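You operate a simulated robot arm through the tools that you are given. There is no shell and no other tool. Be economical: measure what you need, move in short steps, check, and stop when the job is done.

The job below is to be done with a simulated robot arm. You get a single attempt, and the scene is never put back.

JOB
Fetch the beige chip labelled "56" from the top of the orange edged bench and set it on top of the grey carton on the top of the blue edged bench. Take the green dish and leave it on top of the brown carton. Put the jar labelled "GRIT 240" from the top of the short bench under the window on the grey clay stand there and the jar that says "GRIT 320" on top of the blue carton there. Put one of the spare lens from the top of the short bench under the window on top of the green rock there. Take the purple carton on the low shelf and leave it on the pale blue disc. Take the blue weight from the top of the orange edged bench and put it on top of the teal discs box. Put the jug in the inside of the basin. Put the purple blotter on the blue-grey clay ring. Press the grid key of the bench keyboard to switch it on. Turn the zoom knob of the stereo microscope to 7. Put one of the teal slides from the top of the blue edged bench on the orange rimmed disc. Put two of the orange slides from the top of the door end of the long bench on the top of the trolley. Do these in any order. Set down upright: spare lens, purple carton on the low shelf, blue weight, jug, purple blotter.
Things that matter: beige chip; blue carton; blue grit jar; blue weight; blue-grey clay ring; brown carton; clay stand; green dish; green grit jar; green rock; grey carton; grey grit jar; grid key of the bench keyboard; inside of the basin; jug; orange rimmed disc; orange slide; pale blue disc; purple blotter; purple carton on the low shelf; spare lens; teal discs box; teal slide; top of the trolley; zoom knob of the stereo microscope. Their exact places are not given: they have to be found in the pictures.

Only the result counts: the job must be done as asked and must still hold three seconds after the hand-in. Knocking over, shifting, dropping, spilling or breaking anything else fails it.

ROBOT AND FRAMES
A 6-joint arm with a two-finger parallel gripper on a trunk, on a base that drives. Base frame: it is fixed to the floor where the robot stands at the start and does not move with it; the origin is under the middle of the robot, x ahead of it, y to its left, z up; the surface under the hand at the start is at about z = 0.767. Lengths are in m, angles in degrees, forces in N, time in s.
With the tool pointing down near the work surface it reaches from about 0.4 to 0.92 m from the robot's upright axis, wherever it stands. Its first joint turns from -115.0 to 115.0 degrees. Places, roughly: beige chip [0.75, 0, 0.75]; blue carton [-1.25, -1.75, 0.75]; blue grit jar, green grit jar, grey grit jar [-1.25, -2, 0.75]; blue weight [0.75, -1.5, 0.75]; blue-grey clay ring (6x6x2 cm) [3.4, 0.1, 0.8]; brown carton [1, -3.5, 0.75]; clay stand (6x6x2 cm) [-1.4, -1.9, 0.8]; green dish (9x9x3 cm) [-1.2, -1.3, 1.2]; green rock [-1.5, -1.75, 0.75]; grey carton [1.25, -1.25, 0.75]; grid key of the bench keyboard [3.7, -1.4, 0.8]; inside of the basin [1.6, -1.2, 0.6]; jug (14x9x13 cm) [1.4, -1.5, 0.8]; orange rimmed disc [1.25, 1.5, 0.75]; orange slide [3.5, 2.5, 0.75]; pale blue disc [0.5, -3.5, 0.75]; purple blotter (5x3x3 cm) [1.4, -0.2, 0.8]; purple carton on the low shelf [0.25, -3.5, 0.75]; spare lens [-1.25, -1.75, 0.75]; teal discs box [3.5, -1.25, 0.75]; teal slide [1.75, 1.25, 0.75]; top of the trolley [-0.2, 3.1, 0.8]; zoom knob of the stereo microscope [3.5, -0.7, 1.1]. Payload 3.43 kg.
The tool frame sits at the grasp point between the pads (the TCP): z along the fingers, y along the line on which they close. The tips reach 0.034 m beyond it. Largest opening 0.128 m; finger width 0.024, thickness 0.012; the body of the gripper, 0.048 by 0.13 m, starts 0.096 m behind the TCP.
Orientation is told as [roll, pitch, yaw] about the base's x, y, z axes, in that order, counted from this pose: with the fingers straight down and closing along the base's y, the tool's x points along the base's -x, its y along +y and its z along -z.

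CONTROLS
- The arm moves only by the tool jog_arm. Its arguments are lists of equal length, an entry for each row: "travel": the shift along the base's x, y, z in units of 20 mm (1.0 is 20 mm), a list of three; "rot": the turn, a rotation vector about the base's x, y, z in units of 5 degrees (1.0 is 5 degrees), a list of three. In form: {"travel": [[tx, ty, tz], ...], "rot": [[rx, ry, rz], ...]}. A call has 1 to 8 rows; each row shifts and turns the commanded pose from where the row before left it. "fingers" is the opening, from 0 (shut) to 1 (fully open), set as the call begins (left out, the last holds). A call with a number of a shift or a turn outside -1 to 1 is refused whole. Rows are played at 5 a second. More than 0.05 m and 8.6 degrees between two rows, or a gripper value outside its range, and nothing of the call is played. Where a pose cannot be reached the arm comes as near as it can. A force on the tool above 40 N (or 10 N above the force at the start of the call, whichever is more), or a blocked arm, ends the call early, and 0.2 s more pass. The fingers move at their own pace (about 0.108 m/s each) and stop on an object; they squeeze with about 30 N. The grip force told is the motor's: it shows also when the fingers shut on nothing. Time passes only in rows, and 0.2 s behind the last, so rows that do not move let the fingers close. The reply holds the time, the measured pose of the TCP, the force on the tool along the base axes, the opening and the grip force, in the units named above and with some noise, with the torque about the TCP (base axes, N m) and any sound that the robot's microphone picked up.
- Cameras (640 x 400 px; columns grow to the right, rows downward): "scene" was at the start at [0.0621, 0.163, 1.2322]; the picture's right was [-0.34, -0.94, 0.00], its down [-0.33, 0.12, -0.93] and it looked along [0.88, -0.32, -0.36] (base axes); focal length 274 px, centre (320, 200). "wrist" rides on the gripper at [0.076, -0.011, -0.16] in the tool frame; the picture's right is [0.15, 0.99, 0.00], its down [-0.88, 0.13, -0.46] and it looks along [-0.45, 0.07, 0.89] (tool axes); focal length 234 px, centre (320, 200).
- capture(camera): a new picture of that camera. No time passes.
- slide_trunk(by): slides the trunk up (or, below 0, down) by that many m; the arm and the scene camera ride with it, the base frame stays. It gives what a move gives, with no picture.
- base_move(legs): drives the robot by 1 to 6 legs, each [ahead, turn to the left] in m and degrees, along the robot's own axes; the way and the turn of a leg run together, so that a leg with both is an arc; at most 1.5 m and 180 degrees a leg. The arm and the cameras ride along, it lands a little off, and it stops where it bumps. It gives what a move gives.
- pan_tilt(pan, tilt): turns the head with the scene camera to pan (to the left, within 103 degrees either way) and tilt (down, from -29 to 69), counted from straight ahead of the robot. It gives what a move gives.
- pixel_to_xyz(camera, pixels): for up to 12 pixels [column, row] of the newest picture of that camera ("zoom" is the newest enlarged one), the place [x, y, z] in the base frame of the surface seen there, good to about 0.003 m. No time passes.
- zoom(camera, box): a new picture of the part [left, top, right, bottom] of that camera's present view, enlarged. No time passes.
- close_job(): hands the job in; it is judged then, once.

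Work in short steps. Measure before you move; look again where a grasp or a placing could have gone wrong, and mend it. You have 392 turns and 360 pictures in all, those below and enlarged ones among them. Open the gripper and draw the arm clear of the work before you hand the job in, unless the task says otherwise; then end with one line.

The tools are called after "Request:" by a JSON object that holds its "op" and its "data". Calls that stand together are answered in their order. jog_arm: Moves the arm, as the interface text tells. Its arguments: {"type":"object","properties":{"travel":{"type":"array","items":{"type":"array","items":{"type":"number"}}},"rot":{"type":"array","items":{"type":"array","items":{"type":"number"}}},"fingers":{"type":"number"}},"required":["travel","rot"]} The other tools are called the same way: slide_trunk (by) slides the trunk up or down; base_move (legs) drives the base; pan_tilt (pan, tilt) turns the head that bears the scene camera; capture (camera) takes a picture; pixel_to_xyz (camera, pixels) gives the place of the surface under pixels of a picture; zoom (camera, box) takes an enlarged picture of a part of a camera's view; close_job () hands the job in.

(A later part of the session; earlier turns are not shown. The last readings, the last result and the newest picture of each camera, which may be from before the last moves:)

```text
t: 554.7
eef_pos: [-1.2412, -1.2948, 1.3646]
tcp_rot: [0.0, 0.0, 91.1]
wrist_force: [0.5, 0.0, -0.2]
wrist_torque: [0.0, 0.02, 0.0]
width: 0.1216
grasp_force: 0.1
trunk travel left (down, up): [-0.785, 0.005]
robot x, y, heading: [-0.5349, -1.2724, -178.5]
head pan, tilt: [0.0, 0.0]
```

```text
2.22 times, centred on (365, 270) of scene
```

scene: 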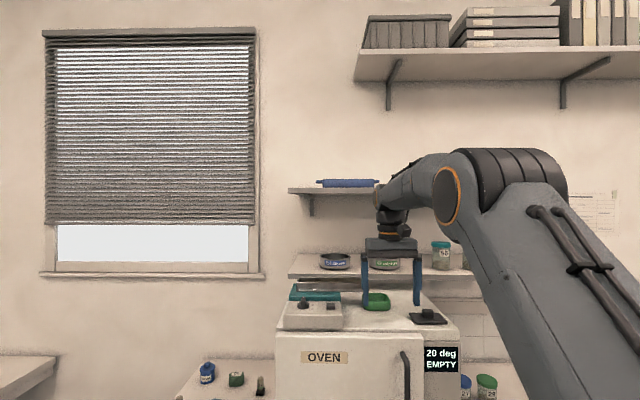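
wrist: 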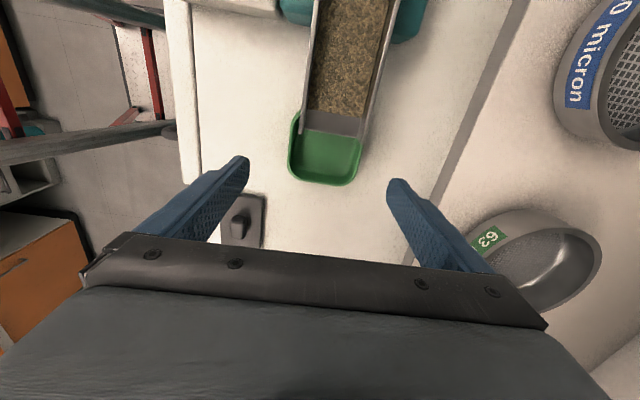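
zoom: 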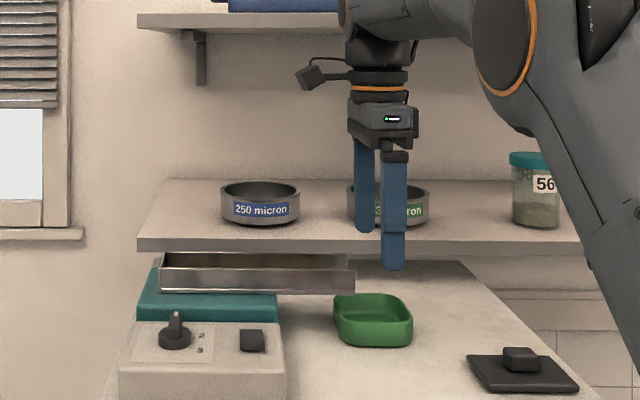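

Fingers are fore and aft of the dish. I shift 6 mm away from the trough and descend.

Request:
{"op": "jog_arm", "data": {"travel": [[-0.1, 0.3, -0.9], [-0.1, 0.1, -0.9], [0, 0, -0.9], [0, 0, -0.9]], "rot": [[0, 0, 0], [0, 0, 0], [0, 0, 0], [0, 0, 0]]}}

Request:
{"op": "capture", "data": {"camera": "wrist"}}

Request:
{"op": "zoom", "data": {"camera": "scene", "box": [270, 220, 450, 340]}}

```text
t: 555.7
eef_pos: [-1.2462, -1.2869, 1.292]
tcp_rot: [0.0, 0.0, 91.0]
wrist_force: [0.1, -0.3, -0.6]
wrist_torque: [0.0, -0.02, -0.01]
width: 0.1216
grasp_force: 0.0
trunk travel left (down, up): [-0.785, 0.005]
robot x, y, heading: [-0.5378, -1.2659, -178.4]
head pan, tilt: [0.0, 0.0]
```

```text
193 pictures are left
```

wrist: 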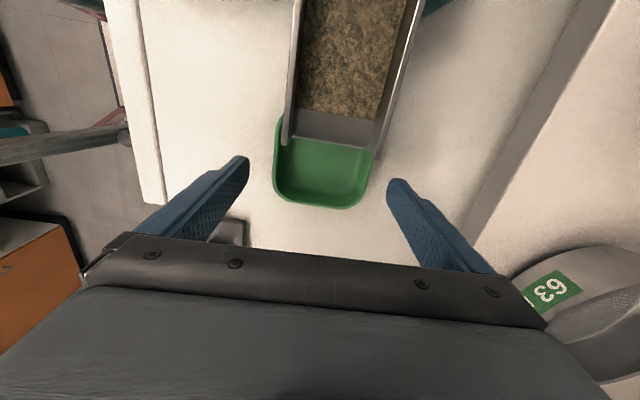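

```text
3.33 times, centred on (360, 280) of scene
```

zoom: 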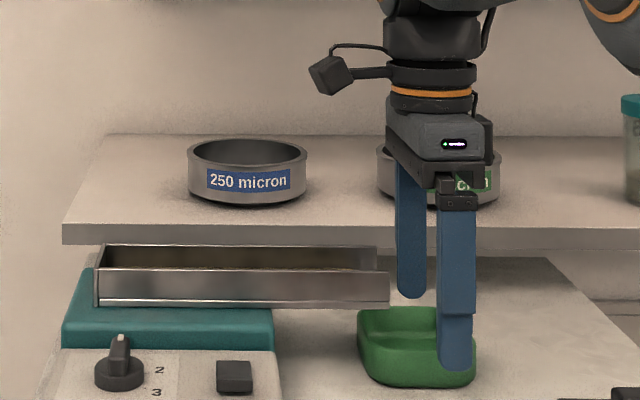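

Request:
{"op": "jog_arm", "data": {"travel": [[0, 0, -0.6], [0, 0, -0.6], [0, 0, 0]], "rot": [[0, 0, 0], [0, 0, 0], [0, 0, 0]]}}

Request:
{"op": "jog_arm", "data": {"travel": [[0, 0, 0], [0, 0, 0], [0, 0, 0], [0, 0, 0.2], [0, 0, 0.3]], "rot": [[0, 0, 0], [0, 0, 0], [0, 0, 0], [0, 0, 0], [0, 0, 0]], "fingers": 0}}

Request:
{"op": "capture", "data": {"camera": "wrist"}}

Request:
{"op": "zoom", "data": {"camera": "scene", "box": [270, 220, 450, 340]}}

```text
t: 556.5
eef_pos: [-1.2452, -1.286, 1.2695]
tcp_rot: [0.0, 0.1, 91.1]
wrist_force: [0.9, -0.6, 0.8]
wrist_torque: [-0.01, -0.01, -0.02]
width: 0.1217
grasp_force: 0.0
trunk travel left (down, up): [-0.785, 0.005]
robot x, y, heading: [-0.5375, -1.2691, -178.6]
head pan, tilt: [0.0, 0.0]
```

```text
t: 557.7
eef_pos: [-1.2464, -1.2874, 1.2786]
tcp_rot: [-0.1, 0.1, 91.2]
wrist_force: [-0.2, -0.6, -0.2]
wrist_torque: [0.0, -0.03, 0.0]
width: 0.0841
grasp_force: 30.0
trunk travel left (down, up): [-0.785, 0.005]
robot x, y, heading: [-0.5387, -1.2652, -178.2]
head pan, tilt: [0.0, 0.0]
```

```text
191 pictures are left
```

wrist: 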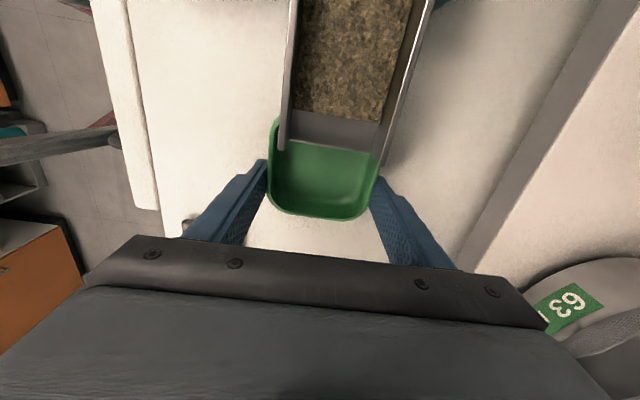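

```text
3.33 times, centred on (360, 280) of scene
```

zoom: 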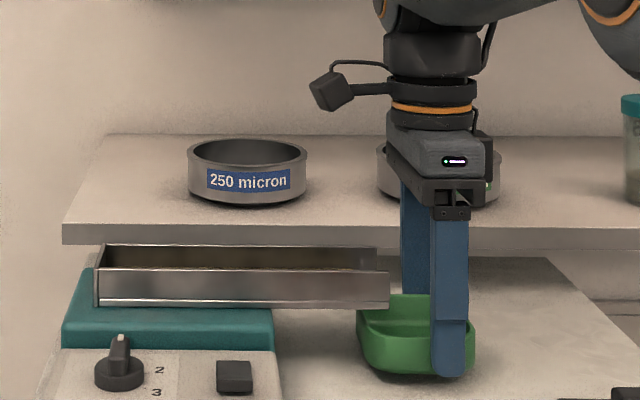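

The dish is held 1 cm up. I slide it 3 cm +y clear of the trough, then up, then back away.

Request:
{"op": "jog_arm", "data": {"travel": [[0, 0.8, 0], [0, 0.8, 0], [0, 0.1, 0.6], [0, 0.2, 1], [0, 0.2, 1], [0, 0, 1], [0, 0, 1]], "rot": [[0, 0, 0], [0, 0, 0], [0, 0, 0], [0, 0, 0], [0, 0, 0], [0, 0, 0], [0, 0, 0]]}}

Request:
{"op": "base_move", "data": {"legs": [[-0.45, 0]]}}

Request:
{"op": "capture", "data": {"camera": "scene"}}

Request:
{"op": "capture", "data": {"camera": "wrist"}}

```text
t: 559.3
eef_pos: [-1.2458, -1.2455, 1.3718]
tcp_rot: [-0.2, 0.0, 91.2]
wrist_force: [-0.2, -0.5, -0.3]
wrist_torque: [-0.02, 0.01, 0.02]
width: 0.0841
grasp_force: 30.0
trunk travel left (down, up): [-0.785, 0.005]
robot x, y, heading: [-0.5384, -1.2656, -178.3]
head pan, tilt: [0.0, 0.0]
```

```text
t: 562.0
eef_pos: [-0.8006, -1.2343, 1.3711]
tcp_rot: [-0.1, 0.0, 91.4]
wrist_force: [0.0, -0.4, 0.5]
wrist_torque: [-0.03, -0.01, 0.01]
width: 0.0838
grasp_force: 29.9
trunk travel left (down, up): [-0.785, 0.005]
robot x, y, heading: [-0.0901, -1.2488, -178.0]
head pan, tilt: [0.0, 0.0]
```

```text
189 pictures are left
```

scene: 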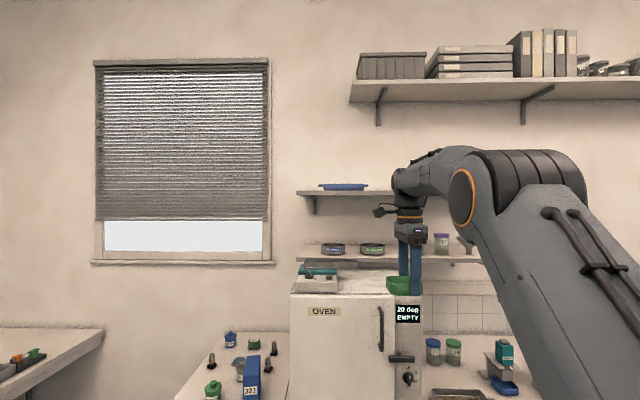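

```text
188 pictures are left
```

wrist: 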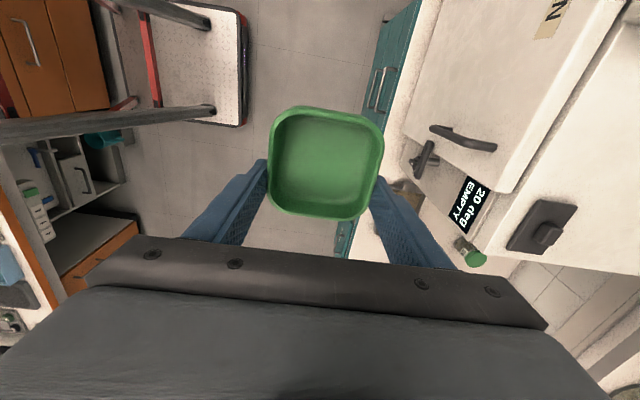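

Dish held. I drive round to the green-edged bench: south, east, then face south at x≈0.9.

Request:
{"op": "base_move", "data": {"legs": [[0, 90], [1.02, 0], [0, 88], [1.0, 0], [0, -90]]}}

Request:
{"op": "pan_tilt", "data": {"pan": 0, "tilt": 40}}

Request:
{"op": "capture", "data": {"camera": "scene"}}

```text
t: 583.5
eef_pos: [0.9092, -3.0274, 1.3713]
tcp_rot: [0.0, -0.1, -179.8]
wrist_force: [-0.7, -1.0, -0.1]
wrist_torque: [0.01, 0.03, 0.02]
width: 0.084
grasp_force: 30.0
trunk travel left (down, up): [-0.785, 0.005]
robot x, y, heading: [0.9406, -2.3201, -89.4]
head pan, tilt: [0.0, 0.0]
```

```text
t: 584.5
eef_pos: [0.9084, -3.0276, 1.371]
tcp_rot: [0.1, 0.0, -179.9]
wrist_force: [-0.1, 0.1, -0.7]
wrist_torque: [-0.02, 0.03, 0.0]
width: 0.084
grasp_force: 29.6
trunk travel left (down, up): [-0.785, 0.005]
robot x, y, heading: [0.9415, -2.3176, -89.0]
head pan, tilt: [0.0, 40.0]
```

```text
187 pictures are left
```

scene: 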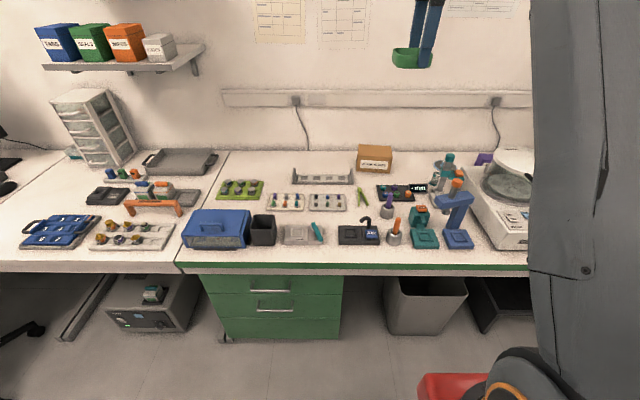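

Brown carton at (375,158). I zoom and measure it and the nearby items.

Request:
{"op": "zoom", "data": {"camera": "scene", "box": [330, 130, 460, 220]}}

Request:
{"op": "pixel_to_xyz", "data": {"camera": "scene", "pixels": [[375, 153], [363, 147], [392, 149], [360, 157], [389, 159], [375, 170], [449, 158], [322, 172], [300, 268], [388, 195], [440, 190], [375, 110]]}}

```text
4.44 times, centred on (395, 175) of scene
```

zoom: 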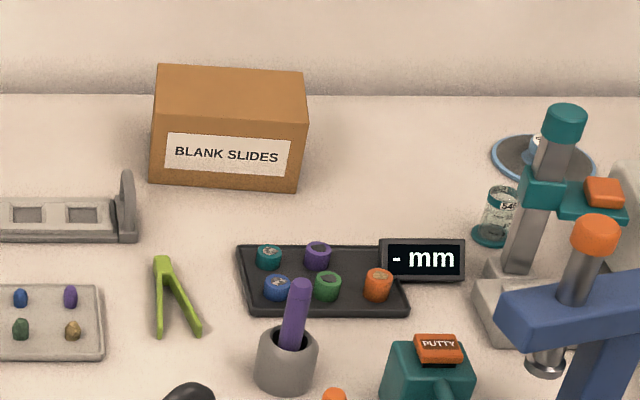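

```text
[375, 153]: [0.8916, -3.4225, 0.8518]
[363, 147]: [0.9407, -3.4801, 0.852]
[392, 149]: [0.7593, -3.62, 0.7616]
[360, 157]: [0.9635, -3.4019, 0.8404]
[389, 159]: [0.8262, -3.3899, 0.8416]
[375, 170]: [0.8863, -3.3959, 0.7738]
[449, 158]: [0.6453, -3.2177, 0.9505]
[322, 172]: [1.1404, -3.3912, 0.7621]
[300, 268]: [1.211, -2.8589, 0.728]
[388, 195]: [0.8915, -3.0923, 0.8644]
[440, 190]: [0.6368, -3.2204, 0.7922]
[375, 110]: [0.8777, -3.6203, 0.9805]
```

Request:
{"op": "pixel_to_xyz", "data": {"camera": "zoom", "pixels": [[162, 72], [298, 78], [302, 118], [158, 108], [230, 95], [190, 180], [295, 188]]}}

Request:
{"op": "pixel_to_xyz", "data": {"camera": "scene", "pixels": [[270, 320], [330, 300], [400, 285], [425, 282], [400, 330], [455, 310], [490, 300], [340, 335], [500, 325]]}}

```text
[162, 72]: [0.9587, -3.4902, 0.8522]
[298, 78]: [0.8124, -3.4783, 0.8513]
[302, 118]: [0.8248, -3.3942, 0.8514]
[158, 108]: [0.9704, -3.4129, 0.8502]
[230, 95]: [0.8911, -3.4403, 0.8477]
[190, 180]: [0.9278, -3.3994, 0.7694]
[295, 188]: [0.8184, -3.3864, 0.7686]
```

```text
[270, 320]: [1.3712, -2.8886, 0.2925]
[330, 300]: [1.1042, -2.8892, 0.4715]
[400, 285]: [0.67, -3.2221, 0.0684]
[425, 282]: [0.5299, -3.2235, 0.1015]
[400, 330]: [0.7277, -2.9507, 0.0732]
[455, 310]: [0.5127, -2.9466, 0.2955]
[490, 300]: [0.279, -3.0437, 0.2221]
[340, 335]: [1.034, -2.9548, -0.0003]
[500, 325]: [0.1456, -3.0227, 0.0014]
```

Carton top centre [0.892, -3.444], z 0.852. The arm's own axis sits ~0.16 m right of the base centre, so I shift the base to x≈1.05 and go in to y≈-2.60.

Request:
{"op": "base_move", "data": {"legs": [[0, 30], [0.2, 0], [0, -31], [0.1, 0]]}}

Request:
{"op": "capture", "data": {"camera": "wrist"}}

```text
t: 589.8
eef_pos: [0.9927, -3.2948, 1.372]
tcp_rot: [-0.1, 0.1, 179.1]
wrist_force: [0.5, -0.6, -0.5]
wrist_torque: [-0.04, 0.01, 0.0]
width: 0.0836
grasp_force: 29.8
trunk travel left (down, up): [-0.785, 0.005]
robot x, y, heading: [1.0394, -2.5878, -90.2]
head pan, tilt: [0.0, 40.0]
```

```text
185 pictures are left
```

wrist: 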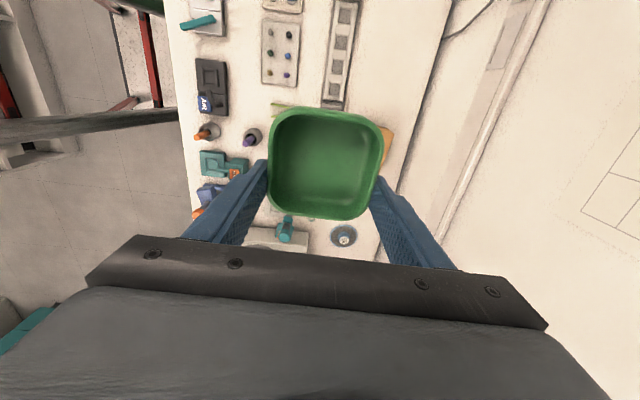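

I lower the arm (to gain reach) while moving out over the carton, with a small yaw to match it.

Request:
{"op": "jog_arm", "data": {"travel": [[-0.3, -0.3, -1], [-0.3, -0.3, -1], [-0.3, -0.3, -1], [-0.3, -0.3, -1], [-0.3, -0.3, -1], [-0.3, -0.3, -1], [-0.3, -0.3, -1], [-0.3, -0.3, -1]], "rot": [[0, 0, -0.15], [0, 0, -0.15], [0, 0, -0.15], [0, 0, -0.15], [0, 0, -0.15], [0, 0, -0.15], [0, 0, -0.15], [0, 0, -0.15]]}}

Request:
{"op": "jog_arm", "data": {"travel": [[-0.42, -0.62, -1], [-0.42, -0.62, -1], [-0.42, -0.62, -1], [-0.42, -0.62, -1], [-0.42, -0.62, -1], [-0.42, -0.62, -1], [-0.42, -0.62, -1], [-0.42, -0.62, -1]], "rot": [[0, 0, 0], [0, 0, 0], [0, 0, 0], [0, 0, 0], [0, 0, 0], [0, 0, 0], [0, 0, 0], [0, 0, 0]]}}

Request:
{"op": "zoom", "data": {"camera": "scene", "box": [260, 60, 500, 260]}}

```text
t: 591.6
eef_pos: [0.9451, -3.3434, 1.212]
tcp_rot: [0.0, 0.0, 173.0]
wrist_force: [1.1, 0.5, -0.1]
wrist_torque: [-0.03, 0.01, -0.03]
width: 0.084
grasp_force: 29.9
trunk travel left (down, up): [-0.785, 0.005]
robot x, y, heading: [1.0392, -2.588, -90.4]
head pan, tilt: [0.0, 40.0]
```

```text
t: 593.4
eef_pos: [0.8845, -3.4153, 1.0505]
tcp_rot: [-0.1, 0.0, 173.2]
wrist_force: [-0.3, 0.0, -1.2]
wrist_torque: [0.04, 0.03, -0.01]
width: 0.0835
grasp_force: 29.8
out of reach, approached as far as the arm can: row 7, 8
trunk travel left (down, up): [-0.785, 0.005]
robot x, y, heading: [1.0398, -2.5869, -90.2]
head pan, tilt: [0.0, 40.0]
```

```text
2.00 times, centred on (380, 160) of scene
```

zoom: 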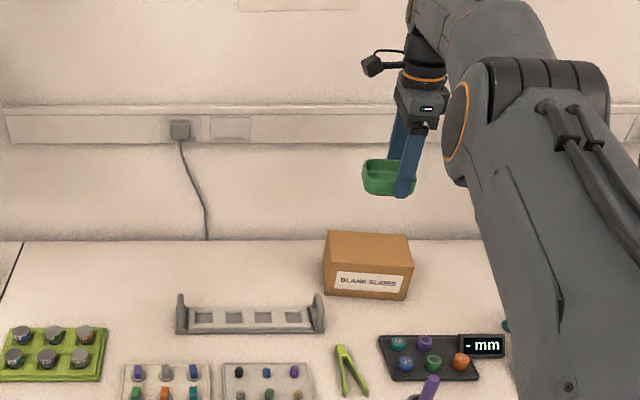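

The reach limit stopped it 2–3 cm short. I creep 2 cm forward (base front just shy of the drawers), then lower by trunk and check alignment.

Request:
{"op": "base_move", "data": {"legs": [[0.02, 0]]}}

Request:
{"op": "slide_trunk", "data": {"by": -0.125}}

Request:
{"op": "zoom", "data": {"camera": "scene", "box": [320, 80, 460, 200]}}

Request:
{"op": "capture", "data": {"camera": "wrist"}}

```text
t: 594.2
eef_pos: [0.8897, -3.4184, 1.0522]
tcp_rot: [0.1, 0.0, 173.5]
wrist_force: [-0.9, 0.9, -0.2]
wrist_torque: [0.01, 0.01, -0.02]
width: 0.0839
grasp_force: 30.2
trunk travel left (down, up): [-0.785, 0.005]
robot x, y, heading: [1.0417, -2.5907, -89.9]
head pan, tilt: [0.0, 40.0]
stopped in leg 1: the robot was blocked; the commanded pose is now the measured one
```

```text
t: 595.7
eef_pos: [0.8903, -3.4169, 0.9268]
tcp_rot: [0.0, 0.0, 173.5]
wrist_force: [-0.4, -0.5, 0.2]
wrist_torque: [0.0, 0.01, 0.02]
width: 0.0837
grasp_force: 30.7
trunk travel left (down, up): [-0.66, 0.13]
robot x, y, heading: [1.0416, -2.5898, -89.8]
head pan, tilt: [0.0, 40.0]
```

```text
3.33 times, centred on (390, 140) of scene
```

zoom: 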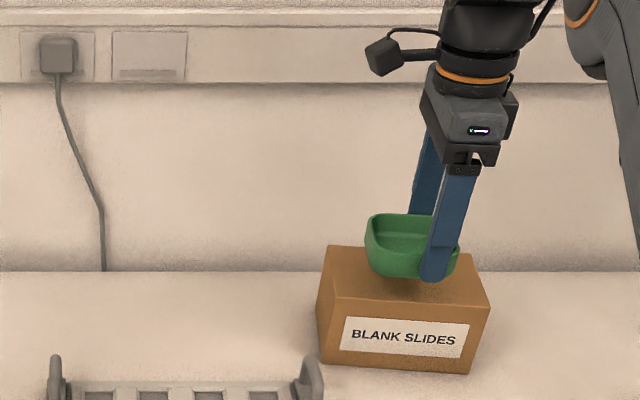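

```text
182 pictures are left
```

wrist: 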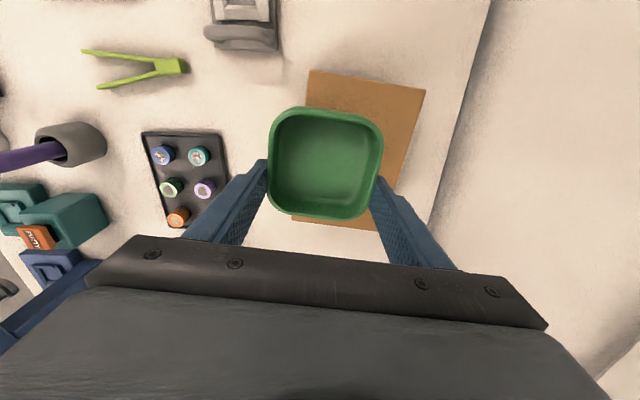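

The base bumped the drawer front, leaving the dish ~2.6 cm off centre. I raise, unlock the arm inward, and reposition the base at x≈0.75, where only the bin stands further back.

Request:
{"op": "slide_trunk", "data": {"by": 0.125}}

Request:
{"op": "jog_arm", "data": {"travel": [[0, 0.5, 1], [0, 0.5, 1], [0, 0.5, 1], [0, 1, 1], [0, 1, 0.5], [0, 1, 0], [0, 1, 0]], "rot": [[0, 0, 0], [0, 0, 0], [0, 0, 0], [0, 0, 0], [0, 0, 0], [0, 0, 0], [0, 0, 0]]}}

Request:
{"op": "base_move", "data": {"legs": [[-0.38, 0], [0, -45], [0.41, 0], [0, 45], [0.14, 0]]}}

Request:
{"op": "capture", "data": {"camera": "scene"}}

```text
t: 597.3
eef_pos: [0.8902, -3.4188, 1.0508]
tcp_rot: [-0.1, 0.1, 173.5]
wrist_force: [0.6, 0.0, -0.8]
wrist_torque: [0.01, 0.0, 0.03]
width: 0.0841
grasp_force: 29.9
trunk travel left (down, up): [-0.785, 0.005]
robot x, y, heading: [1.0427, -2.5928, -89.9]
head pan, tilt: [0.0, 40.0]
```

```text
t: 598.9
eef_pos: [0.89, -3.3076, 1.1425]
tcp_rot: [-0.1, 0.1, 173.4]
wrist_force: [-1.4, -1.0, -1.1]
wrist_torque: [0.02, 0.01, 0.0]
width: 0.084
grasp_force: 30.1
trunk travel left (down, up): [-0.785, 0.005]
robot x, y, heading: [1.0367, -2.59, -89.6]
head pan, tilt: [0.0, 40.0]
```

```text
t: 608.7
eef_pos: [0.6078, -3.3642, 1.1416]
tcp_rot: [-0.1, 0.0, 174.6]
wrist_force: [-0.2, 1.1, -1.8]
wrist_torque: [0.05, 0.02, 0.02]
width: 0.0836
grasp_force: 29.5
trunk travel left (down, up): [-0.785, 0.005]
robot x, y, heading: [0.7437, -2.6464, -88.9]
head pan, tilt: [0.0, 40.0]
stopped in leg 5: the robot was blocked; the commanded pose is now the measured one
```

```text
181 pictures are left
```

scene: 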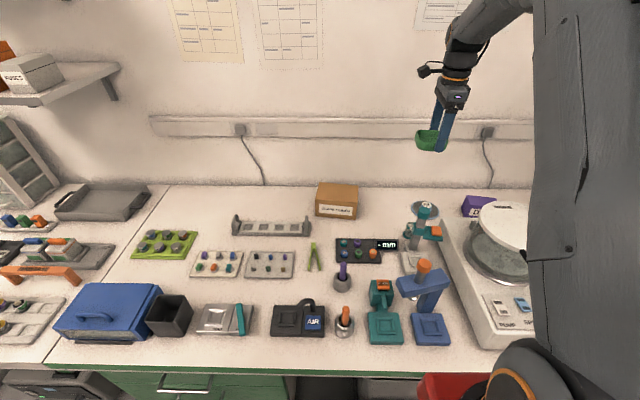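

Now at (0.744, -2.646). I carry the dish east and out over the carton's centre.

Request:
{"op": "jog_arm", "data": {"travel": [[1, -0.2, 0], [1, -0.2, 0], [1, -0.2, 0], [1, -0.2, 0], [1, -0.2, 0], [1, -0.2, 0], [1, -0.2, -0.5], [1, -0.2, -0.5]], "rot": [[0, 0, 0], [0, 0, 0], [0, 0, 0], [0, 0, 0], [0, 0, 0], [0, 0, 0], [0, 0, 0], [0, 0, 0]]}}

Request:
{"op": "jog_arm", "data": {"travel": [[0.92, -0.39, -1], [0.92, -0.39, -1], [0.92, -0.39, -1], [0.92, -0.39, -1], [0.92, -0.39, -1], [0.92, -0.39, -1], [0, 0, -1], [0, 0, -0.5]], "rot": [[0, 0, 0], [0, 0, 0], [0, 0, 0], [0, 0, 0], [0, 0, 0], [0, 0, 0], [0, 0, 0], [0, 0, 0]]}}

Request:
{"op": "capture", "data": {"camera": "wrist"}}

Request:
{"op": "zoom", "data": {"camera": "scene", "box": [270, 100, 420, 230]}}

```text
t: 610.5
eef_pos: [0.769, -3.3942, 1.123]
tcp_rot: [0.0, 0.0, 174.6]
wrist_force: [0.2, -0.1, -0.3]
wrist_torque: [0.0, 0.01, 0.04]
width: 0.0839
grasp_force: 29.7
trunk travel left (down, up): [-0.785, 0.005]
robot x, y, heading: [0.7414, -2.6435, -88.7]
head pan, tilt: [0.0, 40.0]
```

```text
t: 612.3
eef_pos: [0.8775, -3.443, 0.9732]
tcp_rot: [-0.1, 0.0, 174.6]
wrist_force: [0.4, 0.1, -0.2]
wrist_torque: [0.02, -0.03, 0.0]
width: 0.084
grasp_force: 30.0
trunk travel left (down, up): [-0.785, 0.005]
robot x, y, heading: [0.7443, -2.641, -88.7]
head pan, tilt: [0.0, 40.0]
```

```text
180 pictures are left
```

wrist: 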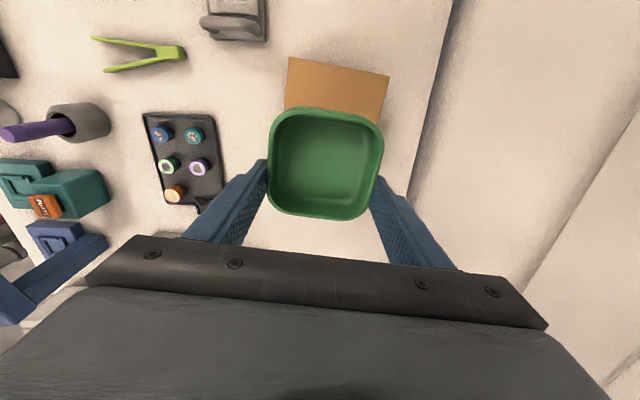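

```text
3.08 times, centred on (345, 165) of scene
```

zoom: 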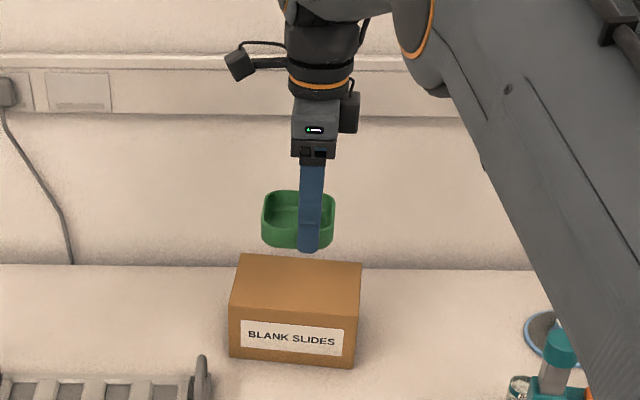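

Aligned. I lower by trunk 7 cm, then in small steps to contact.

Request:
{"op": "slide_trunk", "data": {"by": -0.07}}

Request:
{"op": "slide_trunk", "data": {"by": -0.006}}

Request:
{"op": "zoom", "data": {"camera": "scene", "box": [270, 70, 420, 200]}}

```text
t: 613.4
eef_pos: [0.8786, -3.4436, 0.9036]
tcp_rot: [0.0, -0.1, 174.6]
wrist_force: [0.1, 0.4, -0.7]
wrist_torque: [-0.01, -0.01, -0.01]
width: 0.0839
grasp_force: 30.1
trunk travel left (down, up): [-0.715, 0.075]
robot x, y, heading: [0.7435, -2.6446, -88.4]
head pan, tilt: [0.0, 40.0]
```

```text
t: 613.9
eef_pos: [0.8794, -3.4429, 0.8966]
tcp_rot: [-0.1, 0.0, 174.7]
wrist_force: [0.0, 1.3, -0.2]
wrist_torque: [0.02, 0.02, 0.0]
width: 0.0837
grasp_force: 30.0
trunk travel left (down, up): [-0.709, 0.081]
robot x, y, heading: [0.7407, -2.6464, -88.9]
head pan, tilt: [0.0, 40.0]
```

```text
3.08 times, centred on (345, 135) of scene
```

zoom: 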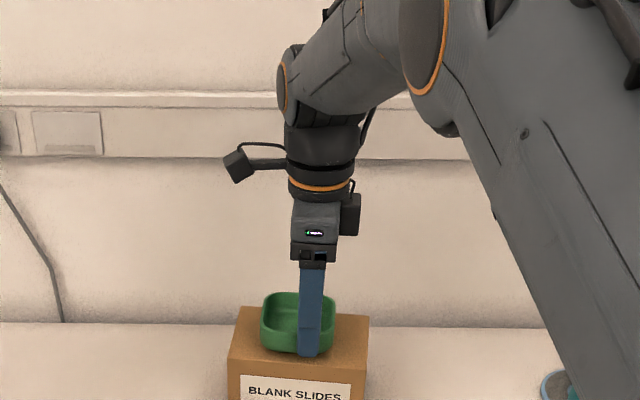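

Request:
{"op": "slide_trunk", "data": {"by": -0.003}}

Request:
{"op": "slide_trunk", "data": {"by": -0.002}}

```text
t: 614.4
eef_pos: [0.8791, -3.443, 0.8939]
tcp_rot: [0.0, 0.0, 174.6]
wrist_force: [0.4, -1.2, -0.3]
wrist_torque: [-0.01, 0.03, -0.02]
width: 0.0837
grasp_force: 30.1
trunk travel left (down, up): [-0.706, 0.084]
robot x, y, heading: [0.7428, -2.6432, -88.4]
head pan, tilt: [0.0, 40.0]
```

```text
t: 615.0
eef_pos: [0.8784, -3.4429, 0.8911]
tcp_rot: [0.0, 0.0, 174.5]
wrist_force: [0.6, 0.4, 0.0]
wrist_torque: [-0.01, 0.01, -0.02]
width: 0.084
grasp_force: 30.2
trunk travel left (down, up): [-0.704, 0.086]
robot x, y, heading: [0.74, -2.6444, -88.7]
head pan, tilt: [0.0, 40.0]
```

Request:
{"op": "slide_trunk", "data": {"by": -0.002}}

Request:
{"op": "slide_trunk", "data": {"by": -0.002}}

Request:
{"op": "zoom", "data": {"camera": "scene", "box": [310, 130, 390, 200]}}

```text
t: 615.5
eef_pos: [0.8777, -3.442, 0.8905]
tcp_rot: [-0.1, 0.0, 174.6]
wrist_force: [-0.4, -1.0, 0.3]
wrist_torque: [-0.01, 0.02, 0.01]
width: 0.084
grasp_force: 30.0
trunk travel left (down, up): [-0.702, 0.088]
robot x, y, heading: [0.7405, -2.6425, -88.6]
head pan, tilt: [0.0, 40.0]
```

```text
t: 616.0
eef_pos: [0.8783, -3.4431, 0.8891]
tcp_rot: [0.1, 0.0, 174.6]
wrist_force: [-0.8, 0.2, 9.5]
wrist_torque: [0.14, -0.27, 0.04]
width: 0.0837
grasp_force: 29.7
trunk travel left (down, up): [-0.7, 0.09]
robot x, y, heading: [0.7436, -2.642, -88.9]
head pan, tilt: [0.0, 40.0]
```

```text
5.71 times, centred on (350, 165) of scene
```

zoom: 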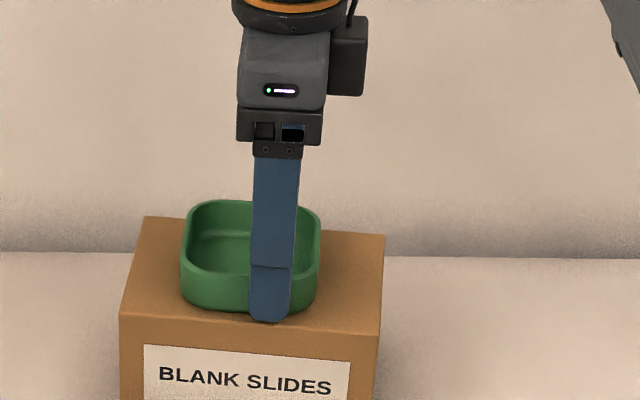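

Contact. I open and rise by trunk.

Request:
{"op": "jog_arm", "data": {"travel": [[0, 0, 0], [0, 0, 0], [0, 0, 0]], "rot": [[0, 0, 0], [0, 0, 0], [0, 0, 0]], "fingers": 0.88}}

Request:
{"op": "slide_trunk", "data": {"by": 0.085}}

Request:
{"op": "capture", "data": {"camera": "wrist"}}

```text
t: 616.8
eef_pos: [0.8787, -3.4421, 0.8872]
tcp_rot: [-0.1, 0.0, 174.6]
wrist_force: [-0.7, -0.1, 0.3]
wrist_torque: [0.01, -0.05, 0.03]
width: 0.1126
grasp_force: 0.1
trunk travel left (down, up): [-0.7, 0.09]
robot x, y, heading: [0.742, -2.6443, -88.6]
head pan, tilt: [0.0, 40.0]
```

```text
t: 618.0
eef_pos: [0.8791, -3.4425, 0.9725]
tcp_rot: [-0.1, -0.1, 174.6]
wrist_force: [0.1, 0.1, 0.2]
wrist_torque: [-0.04, 0.0, -0.01]
width: 0.1125
grasp_force: 0.0
trunk travel left (down, up): [-0.785, 0.005]
robot x, y, heading: [0.7434, -2.6432, -88.7]
head pan, tilt: [0.0, 40.0]
```

```text
176 pictures are left
```

wrist: 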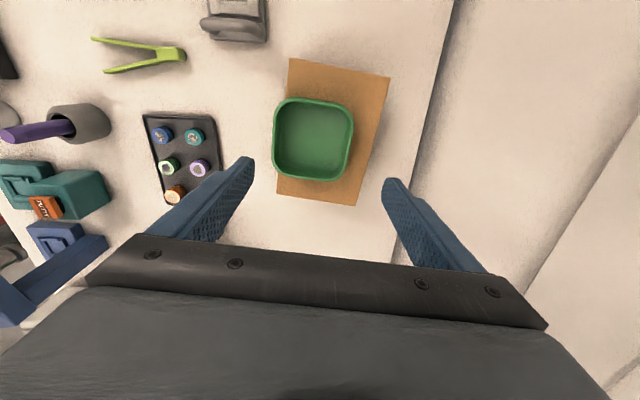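

The dish sits on the brown carton. Next the purple carton and the pale blue disc: I unlock the arm upward and look to the right.

Request:
{"op": "jog_arm", "data": {"travel": [[0, 0.3, 1], [0, 0.3, 1], [0, 0.3, 1], [0, 0.5, 1], [-0.5, 0.5, 1], [-1, 0.5, 1], [-1, 0.5, 1], [-1, 0.5, 1]], "rot": [[0, 0, 0], [0, 0, 0], [0, 0, 0], [0, 0, 0], [0, 0, 0], [0, 0, 0], [0, 0, 0], [0, 0, 0]]}}

Request:
{"op": "base_move", "data": {"legs": [[-0.25, 0]]}}

Request:
{"op": "pan_tilt", "data": {"pan": -12, "tilt": 35}}

Request:
{"op": "capture", "data": {"camera": "scene"}}

Request:
{"op": "capture", "data": {"camera": "wrist"}}

```text
t: 619.8
eef_pos: [0.8081, -3.3739, 1.1308]
tcp_rot: [-0.1, 0.1, 174.7]
wrist_force: [-0.7, 0.3, -1.3]
wrist_torque: [0.01, -0.03, -0.01]
width: 0.1127
grasp_force: 0.1
trunk travel left (down, up): [-0.785, 0.005]
robot x, y, heading: [0.7424, -2.644, -88.8]
head pan, tilt: [0.0, 40.0]
```

```text
t: 621.6
eef_pos: [0.8065, -3.1192, 1.1321]
tcp_rot: [0.0, 0.0, 175.2]
wrist_force: [1.0, -0.5, -1.1]
wrist_torque: [0.0, 0.01, 0.0]
width: 0.1126
grasp_force: 0.0
trunk travel left (down, up): [-0.785, 0.005]
robot x, y, heading: [0.7344, -2.3889, -88.2]
head pan, tilt: [0.0, 40.0]
```

```text
t: 622.4
eef_pos: [0.8074, -3.1206, 1.1321]
tcp_rot: [-0.1, 0.0, 175.1]
wrist_force: [0.5, -0.6, -0.4]
wrist_torque: [-0.03, -0.03, -0.03]
width: 0.1126
grasp_force: 0.0
trunk travel left (down, up): [-0.785, 0.005]
robot x, y, heading: [0.7403, -2.3889, -88.1]
head pan, tilt: [-12.0, 35.0]
```

```text
175 pictures are left
```

scene: 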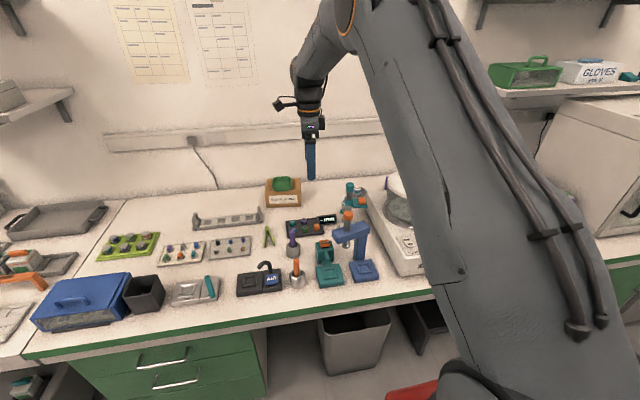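

```text
174 pictures are left
```

wrist: 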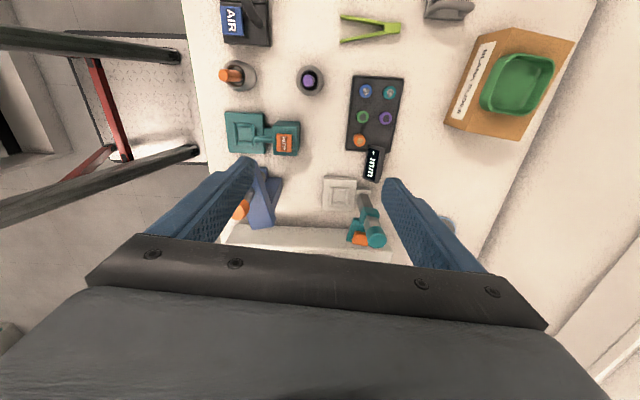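

I shift west to x≈0.3 to see that part of the bench.

Request:
{"op": "base_move", "data": {"legs": [[0, -90], [0.45, 0], [0, 89]]}}

Request:
{"op": "pan_tilt", "data": {"pan": 5, "tilt": 35}}

Request:
{"op": "capture", "data": {"camera": "scene"}}

Request:
{"op": "capture", "data": {"camera": "wrist"}}

```text
t: 632.9
eef_pos: [0.3723, -3.1254, 1.132]
tcp_rot: [-0.1, 0.0, 175.9]
wrist_force: [-0.4, -0.2, 0.1]
wrist_torque: [-0.01, -0.02, -0.03]
width: 0.1125
grasp_force: 0.1
trunk travel left (down, up): [-0.785, 0.005]
robot x, y, heading: [0.2892, -2.3968, -87.4]
head pan, tilt: [-12.0, 35.0]
```

```text
t: 633.6
eef_pos: [0.3709, -3.1254, 1.1321]
tcp_rot: [-0.1, 0.0, 176.0]
wrist_force: [-0.1, 0.4, -0.4]
wrist_torque: [-0.02, -0.02, 0.02]
width: 0.1126
grasp_force: 0.0
trunk travel left (down, up): [-0.785, 0.005]
robot x, y, heading: [0.2901, -2.3943, -87.3]
head pan, tilt: [5.0, 35.0]
```

```text
173 pictures are left
```

scene: 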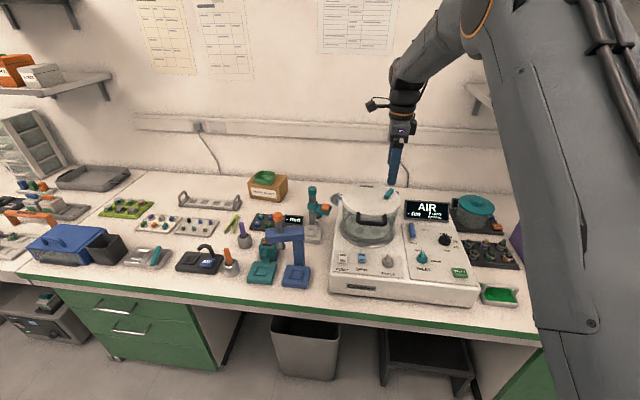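

```text
172 pictures are left
```

wrist: 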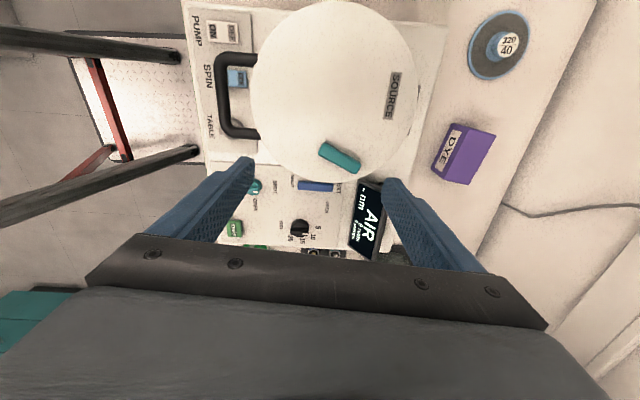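

Wrist view shows a purple "DYE" carton at (463,155) and the pale-blue disc at (499,45). I measure both.

Request:
{"op": "pixel_to_xyz", "data": {"camera": "wrist", "pixels": [[480, 150], [460, 130], [493, 133], [470, 180], [447, 150], [498, 45], [470, 45], [525, 45], [495, 75], [330, 60], [420, 130], [440, 175]]}}

Request:
{"op": "zoom", "data": {"camera": "wrist", "box": [400, 0, 560, 200]}}

```text
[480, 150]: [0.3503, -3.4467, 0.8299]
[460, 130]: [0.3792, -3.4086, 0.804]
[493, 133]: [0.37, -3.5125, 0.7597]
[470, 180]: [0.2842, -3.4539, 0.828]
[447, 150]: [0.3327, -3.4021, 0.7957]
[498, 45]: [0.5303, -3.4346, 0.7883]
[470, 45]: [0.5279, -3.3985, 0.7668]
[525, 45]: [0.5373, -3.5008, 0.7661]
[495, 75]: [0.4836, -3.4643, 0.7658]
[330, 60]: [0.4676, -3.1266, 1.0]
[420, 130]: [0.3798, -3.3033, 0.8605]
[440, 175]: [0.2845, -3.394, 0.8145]
```

```text
2.00 times, centred on (480, 100) of wrist
```

zoom: 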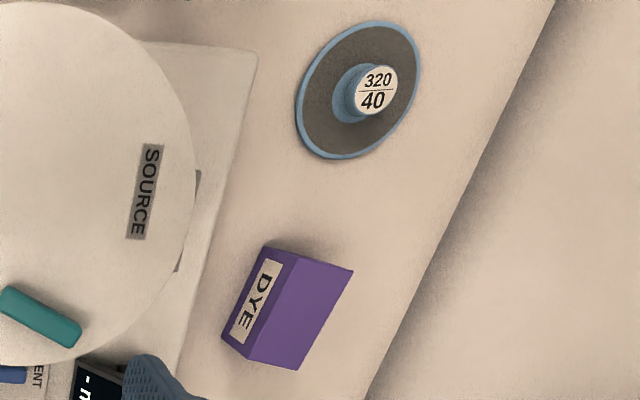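

I measure the stool and bin under the bench for how close I may drive, and the carton's faces in the zoom.

Request:
{"op": "pixel_to_xyz", "data": {"camera": "scene", "pixels": [[300, 345], [275, 335], [320, 350], [390, 360], [430, 365], [470, 375], [385, 385], [455, 370], [420, 300], [382, 340], [500, 380], [335, 330]]}}

Request:
{"op": "pixel_to_xyz", "data": {"camera": "zoom", "pixels": [[295, 258], [345, 275], [298, 362], [252, 350], [270, 250], [228, 335], [300, 310], [375, 75], [360, 22], [345, 158], [300, 100], [418, 70]]}}

```text
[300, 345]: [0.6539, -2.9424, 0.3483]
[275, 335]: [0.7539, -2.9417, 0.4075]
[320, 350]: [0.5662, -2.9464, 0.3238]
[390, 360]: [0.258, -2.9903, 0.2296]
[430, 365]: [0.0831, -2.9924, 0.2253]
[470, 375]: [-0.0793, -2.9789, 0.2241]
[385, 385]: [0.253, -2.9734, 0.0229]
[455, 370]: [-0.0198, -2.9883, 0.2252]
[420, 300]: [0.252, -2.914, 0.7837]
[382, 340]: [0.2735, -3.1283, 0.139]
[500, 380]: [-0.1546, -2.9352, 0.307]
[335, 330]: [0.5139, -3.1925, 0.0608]
```

```text
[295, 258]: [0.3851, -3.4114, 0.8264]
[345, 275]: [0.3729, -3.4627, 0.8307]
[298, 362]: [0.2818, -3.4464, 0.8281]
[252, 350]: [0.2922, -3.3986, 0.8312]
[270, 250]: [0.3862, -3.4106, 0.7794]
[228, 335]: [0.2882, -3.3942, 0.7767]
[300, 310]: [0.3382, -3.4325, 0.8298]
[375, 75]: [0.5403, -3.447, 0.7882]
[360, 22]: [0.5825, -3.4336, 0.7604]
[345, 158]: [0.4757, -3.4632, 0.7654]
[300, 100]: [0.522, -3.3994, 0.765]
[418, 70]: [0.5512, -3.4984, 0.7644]
```

Front clearance works out to ~0.295 m, so I may stand at y≈-2.64. From x≈0.45 both carton (centre [0.333, -3.430]) and disc (centre [0.530, -3.449]) are in reach. I reposition there.

Request:
{"op": "base_move", "data": {"legs": [[-0.08, 0], [0, 60], [0.19, 0], [0, -62]]}}

Request:
{"op": "pixel_to_xyz", "data": {"camera": "wrist", "pixels": [[340, 158], [235, 95], [365, 210], [390, 20], [320, 130]]}}

```text
t: 641.2
eef_pos: [0.5191, -3.134, 1.131]
tcp_rot: [0.0, 0.0, 174.8]
wrist_force: [0.5, 0.4, -0.8]
wrist_torque: [-0.02, -0.03, 0.01]
width: 0.1124
grasp_force: 0.1
trunk travel left (down, up): [-0.785, 0.005]
robot x, y, heading: [0.4517, -2.4049, -88.4]
head pan, tilt: [5.0, 35.0]
```

```text
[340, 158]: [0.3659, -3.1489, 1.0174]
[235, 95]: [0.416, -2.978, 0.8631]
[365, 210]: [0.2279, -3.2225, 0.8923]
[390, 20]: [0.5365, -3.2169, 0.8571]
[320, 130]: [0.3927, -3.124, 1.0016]
```

I drive in, then bring the hand over the carton, coming down by the arm.

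Request:
{"op": "base_move", "data": {"legs": [[0.225, 0]]}}

Request:
{"op": "jog_arm", "data": {"travel": [[-1, -0.3, 0], [-1, -0.3, 0], [-1, -0.3, 0], [-1, -0.3, 0], [-1, -0.4, 0], [-1, -0.4, 0], [-1, -0.4, -0.3], [-1, -0.4, -0.3]], "rot": [[0, 0, -0.1], [0, 0, -0.1], [0, 0, -0.1], [0, 0, -0.1], [0, 0, -0.1], [0, 0, 0], [0, 0, 0], [0, 0, 0]], "fingers": 0.62}}

Request:
{"op": "capture", "data": {"camera": "wrist"}}

```text
t: 642.8
eef_pos: [0.5202, -3.3501, 1.1326]
tcp_rot: [-0.1, -0.1, 174.4]
wrist_force: [-0.9, 0.4, 0.0]
wrist_torque: [0.01, -0.01, 0.01]
width: 0.1125
grasp_force: 0.1
trunk travel left (down, up): [-0.785, 0.005]
robot x, y, heading: [0.4559, -2.6231, -88.6]
head pan, tilt: [5.0, 35.0]
```

```text
t: 644.6
eef_pos: [0.3593, -3.4064, 1.1195]
tcp_rot: [0.0, 0.0, 172.1]
wrist_force: [0.0, -0.1, -0.9]
wrist_torque: [-0.03, 0.03, 0.02]
width: 0.0793
grasp_force: 0.0
trunk travel left (down, up): [-0.785, 0.005]
robot x, y, heading: [0.4564, -2.6199, -89.1]
head pan, tilt: [5.0, 35.0]
```

```text
170 pictures are left
```

wrist: 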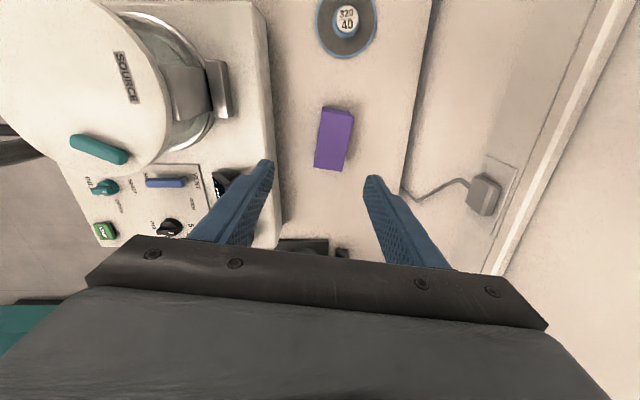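

Request:
{"op": "pixel_to_xyz", "data": {"camera": "wrist", "pixels": [[325, 108], [352, 114], [341, 168], [317, 163], [334, 138], [347, 18], [345, 55], [320, 25], [374, 25], [220, 70], [265, 150]]}}

Request:
{"op": "jog_arm", "data": {"travel": [[-0.4, -0.4, -1], [-0.4, -0.4, -1], [-0.4, -0.3, -1], [0, 0, -1], [0, 0, -1], [0, 0, -1], [0, 0, -1], [0, 0, -1]], "rot": [[0, 0, 0], [0, 0, 0], [0, 0, 0], [0, 0, 0], [0, 0, 0], [0, 0, 0], [0, 0, 0], [0, 0, 0]]}}

Request:
{"op": "capture", "data": {"camera": "wrist"}}

```text
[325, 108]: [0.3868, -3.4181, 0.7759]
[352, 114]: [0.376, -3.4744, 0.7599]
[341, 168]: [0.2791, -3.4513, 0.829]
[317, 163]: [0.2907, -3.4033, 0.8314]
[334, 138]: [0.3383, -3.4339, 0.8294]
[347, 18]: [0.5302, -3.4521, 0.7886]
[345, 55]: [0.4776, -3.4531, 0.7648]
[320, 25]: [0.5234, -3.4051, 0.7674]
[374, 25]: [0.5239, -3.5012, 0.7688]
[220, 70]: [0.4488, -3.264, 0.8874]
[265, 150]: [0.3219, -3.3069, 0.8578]
```

```text
t: 646.4
eef_pos: [0.3361, -3.4307, 0.9592]
tcp_rot: [-0.1, 0.0, 172.1]
wrist_force: [0.5, -0.2, 1.5]
wrist_torque: [-0.03, 0.0, 0.0]
width: 0.0795
grasp_force: 0.0
trunk travel left (down, up): [-0.785, 0.005]
robot x, y, heading: [0.4569, -2.6213, -88.8]
head pan, tilt: [5.0, 35.0]
```

```text
169 pictures are left
```

wrist: 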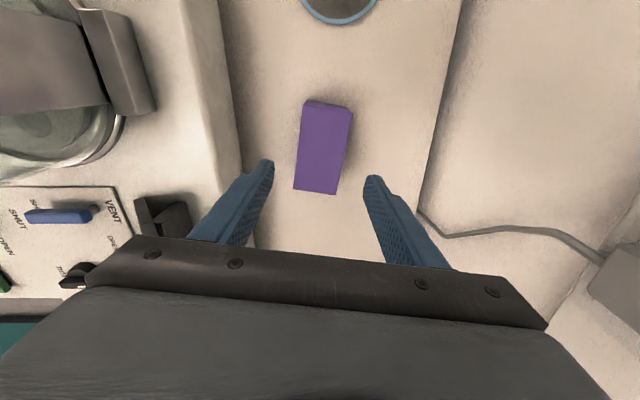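

Aligned over the carton. Before lowering the trunk I check the forearm's height over the coater lid (1.017 at its highest).

Request:
{"op": "pan_tilt", "data": {"pan": 5, "tilt": 25}}

Request:
{"op": "capture", "data": {"camera": "scene"}}

Request:
{"op": "pixel_to_xyz", "data": {"camera": "scene", "pixels": [[430, 140], [420, 170], [450, 180], [470, 210], [410, 150], [480, 150], [500, 250]]}}

```text
t: 647.1
eef_pos: [0.3357, -3.4311, 0.9605]
tcp_rot: [-0.1, 0.0, 172.0]
wrist_force: [0.0, 1.0, -0.7]
wrist_torque: [0.02, -0.01, 0.01]
width: 0.0795
grasp_force: 0.0
trunk travel left (down, up): [-0.785, 0.005]
robot x, y, heading: [0.4597, -2.6194, -88.9]
head pan, tilt: [5.0, 25.0]
```

```text
168 pictures are left
```

scene: 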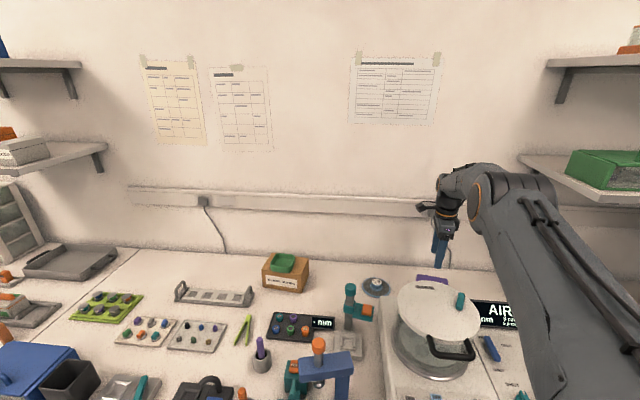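

```text
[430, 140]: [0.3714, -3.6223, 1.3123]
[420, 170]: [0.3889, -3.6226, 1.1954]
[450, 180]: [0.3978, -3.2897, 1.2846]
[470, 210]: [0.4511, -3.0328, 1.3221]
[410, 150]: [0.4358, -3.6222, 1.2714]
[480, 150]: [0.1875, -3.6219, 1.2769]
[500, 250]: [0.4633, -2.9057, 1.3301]
```

The arm clears the lid by ample margin. I lower 6 cm by trunk and the rest by the arm.

Request:
{"op": "slide_trunk", "data": {"by": -0.06}}

Request:
{"op": "jog_arm", "data": {"travel": [[0, 0, -0.9], [0, 0, -0.9], [0, 0, -0.9], [0, 0, -0.9]], "rot": [[0, 0, 0], [0, 0, 0], [0, 0, 0], [0, 0, 0]]}}

Request:
{"op": "capture", "data": {"camera": "wrist"}}

```text
t: 648.1
eef_pos: [0.3356, -3.4291, 0.9001]
tcp_rot: [0.1, 0.0, 171.9]
wrist_force: [-0.2, 0.4, 1.0]
wrist_torque: [-0.02, -0.03, -0.01]
width: 0.0794
grasp_force: 0.0
trunk travel left (down, up): [-0.725, 0.065]
robot x, y, heading: [0.4579, -2.6205, -88.6]
head pan, tilt: [5.0, 25.0]
```

```text
t: 649.1
eef_pos: [0.334, -3.4273, 0.8291]
tcp_rot: [0.0, 0.1, 172.0]
wrist_force: [0.7, 0.6, 0.0]
wrist_torque: [-0.01, -0.02, -0.01]
width: 0.0792
grasp_force: 0.1
trunk travel left (down, up): [-0.725, 0.065]
robot x, y, heading: [0.4549, -2.6173, -88.5]
head pan, tilt: [5.0, 25.0]
```

```text
167 pictures are left
```

wrist: 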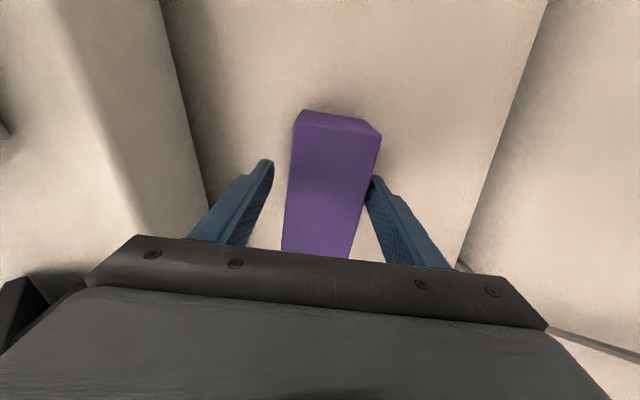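

The box is ~6 mm toward the wall finger. I shift 5 mm and close.

Request:
{"op": "jog_arm", "data": {"travel": [[0, -0.28, 0], [0, 0, 0]], "rot": [[0, 0, 0], [0, 0, 0]]}}

Request:
{"op": "jog_arm", "data": {"travel": [[0, 0, 0], [0, 0, 0], [0, 0, 0], [0, 0.1, 0.6], [0, 0.1, 0.8], [0, 0.1, 1], [0, 0.1, 1]], "rot": [[0, 0, 0], [0, 0, 0], [0, 0, 0], [0, 0, 0], [0, 0, 0], [0, 0, 0], [0, 0, 0]], "fingers": 0}}

Request:
{"op": "capture", "data": {"camera": "wrist"}}

```text
t: 649.8
eef_pos: [0.3352, -3.4327, 0.828]
tcp_rot: [-0.1, -0.1, 172.0]
wrist_force: [-1.2, 0.3, -0.4]
wrist_torque: [-0.03, 0.02, 0.01]
width: 0.0794
grasp_force: 0.0
trunk travel left (down, up): [-0.725, 0.065]
robot x, y, heading: [0.455, -2.6221, -88.9]
head pan, tilt: [5.0, 25.0]
```

```text
t: 651.4
eef_pos: [0.3354, -3.4281, 0.8962]
tcp_rot: [-0.1, 0.0, 172.0]
wrist_force: [-0.5, 1.2, -1.6]
wrist_torque: [0.0, -0.01, 0.0]
width: 0.0595
grasp_force: 30.2
trunk travel left (down, up): [-0.725, 0.065]
robot x, y, heading: [0.4585, -2.6198, -89.0]
head pan, tilt: [5.0, 25.0]
```

```text
166 pictures are left
```

wrist: 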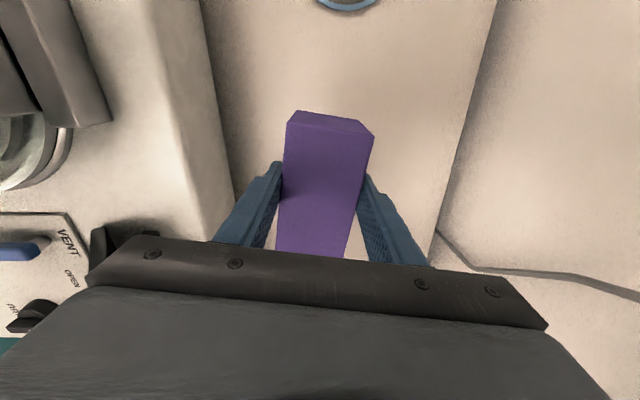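

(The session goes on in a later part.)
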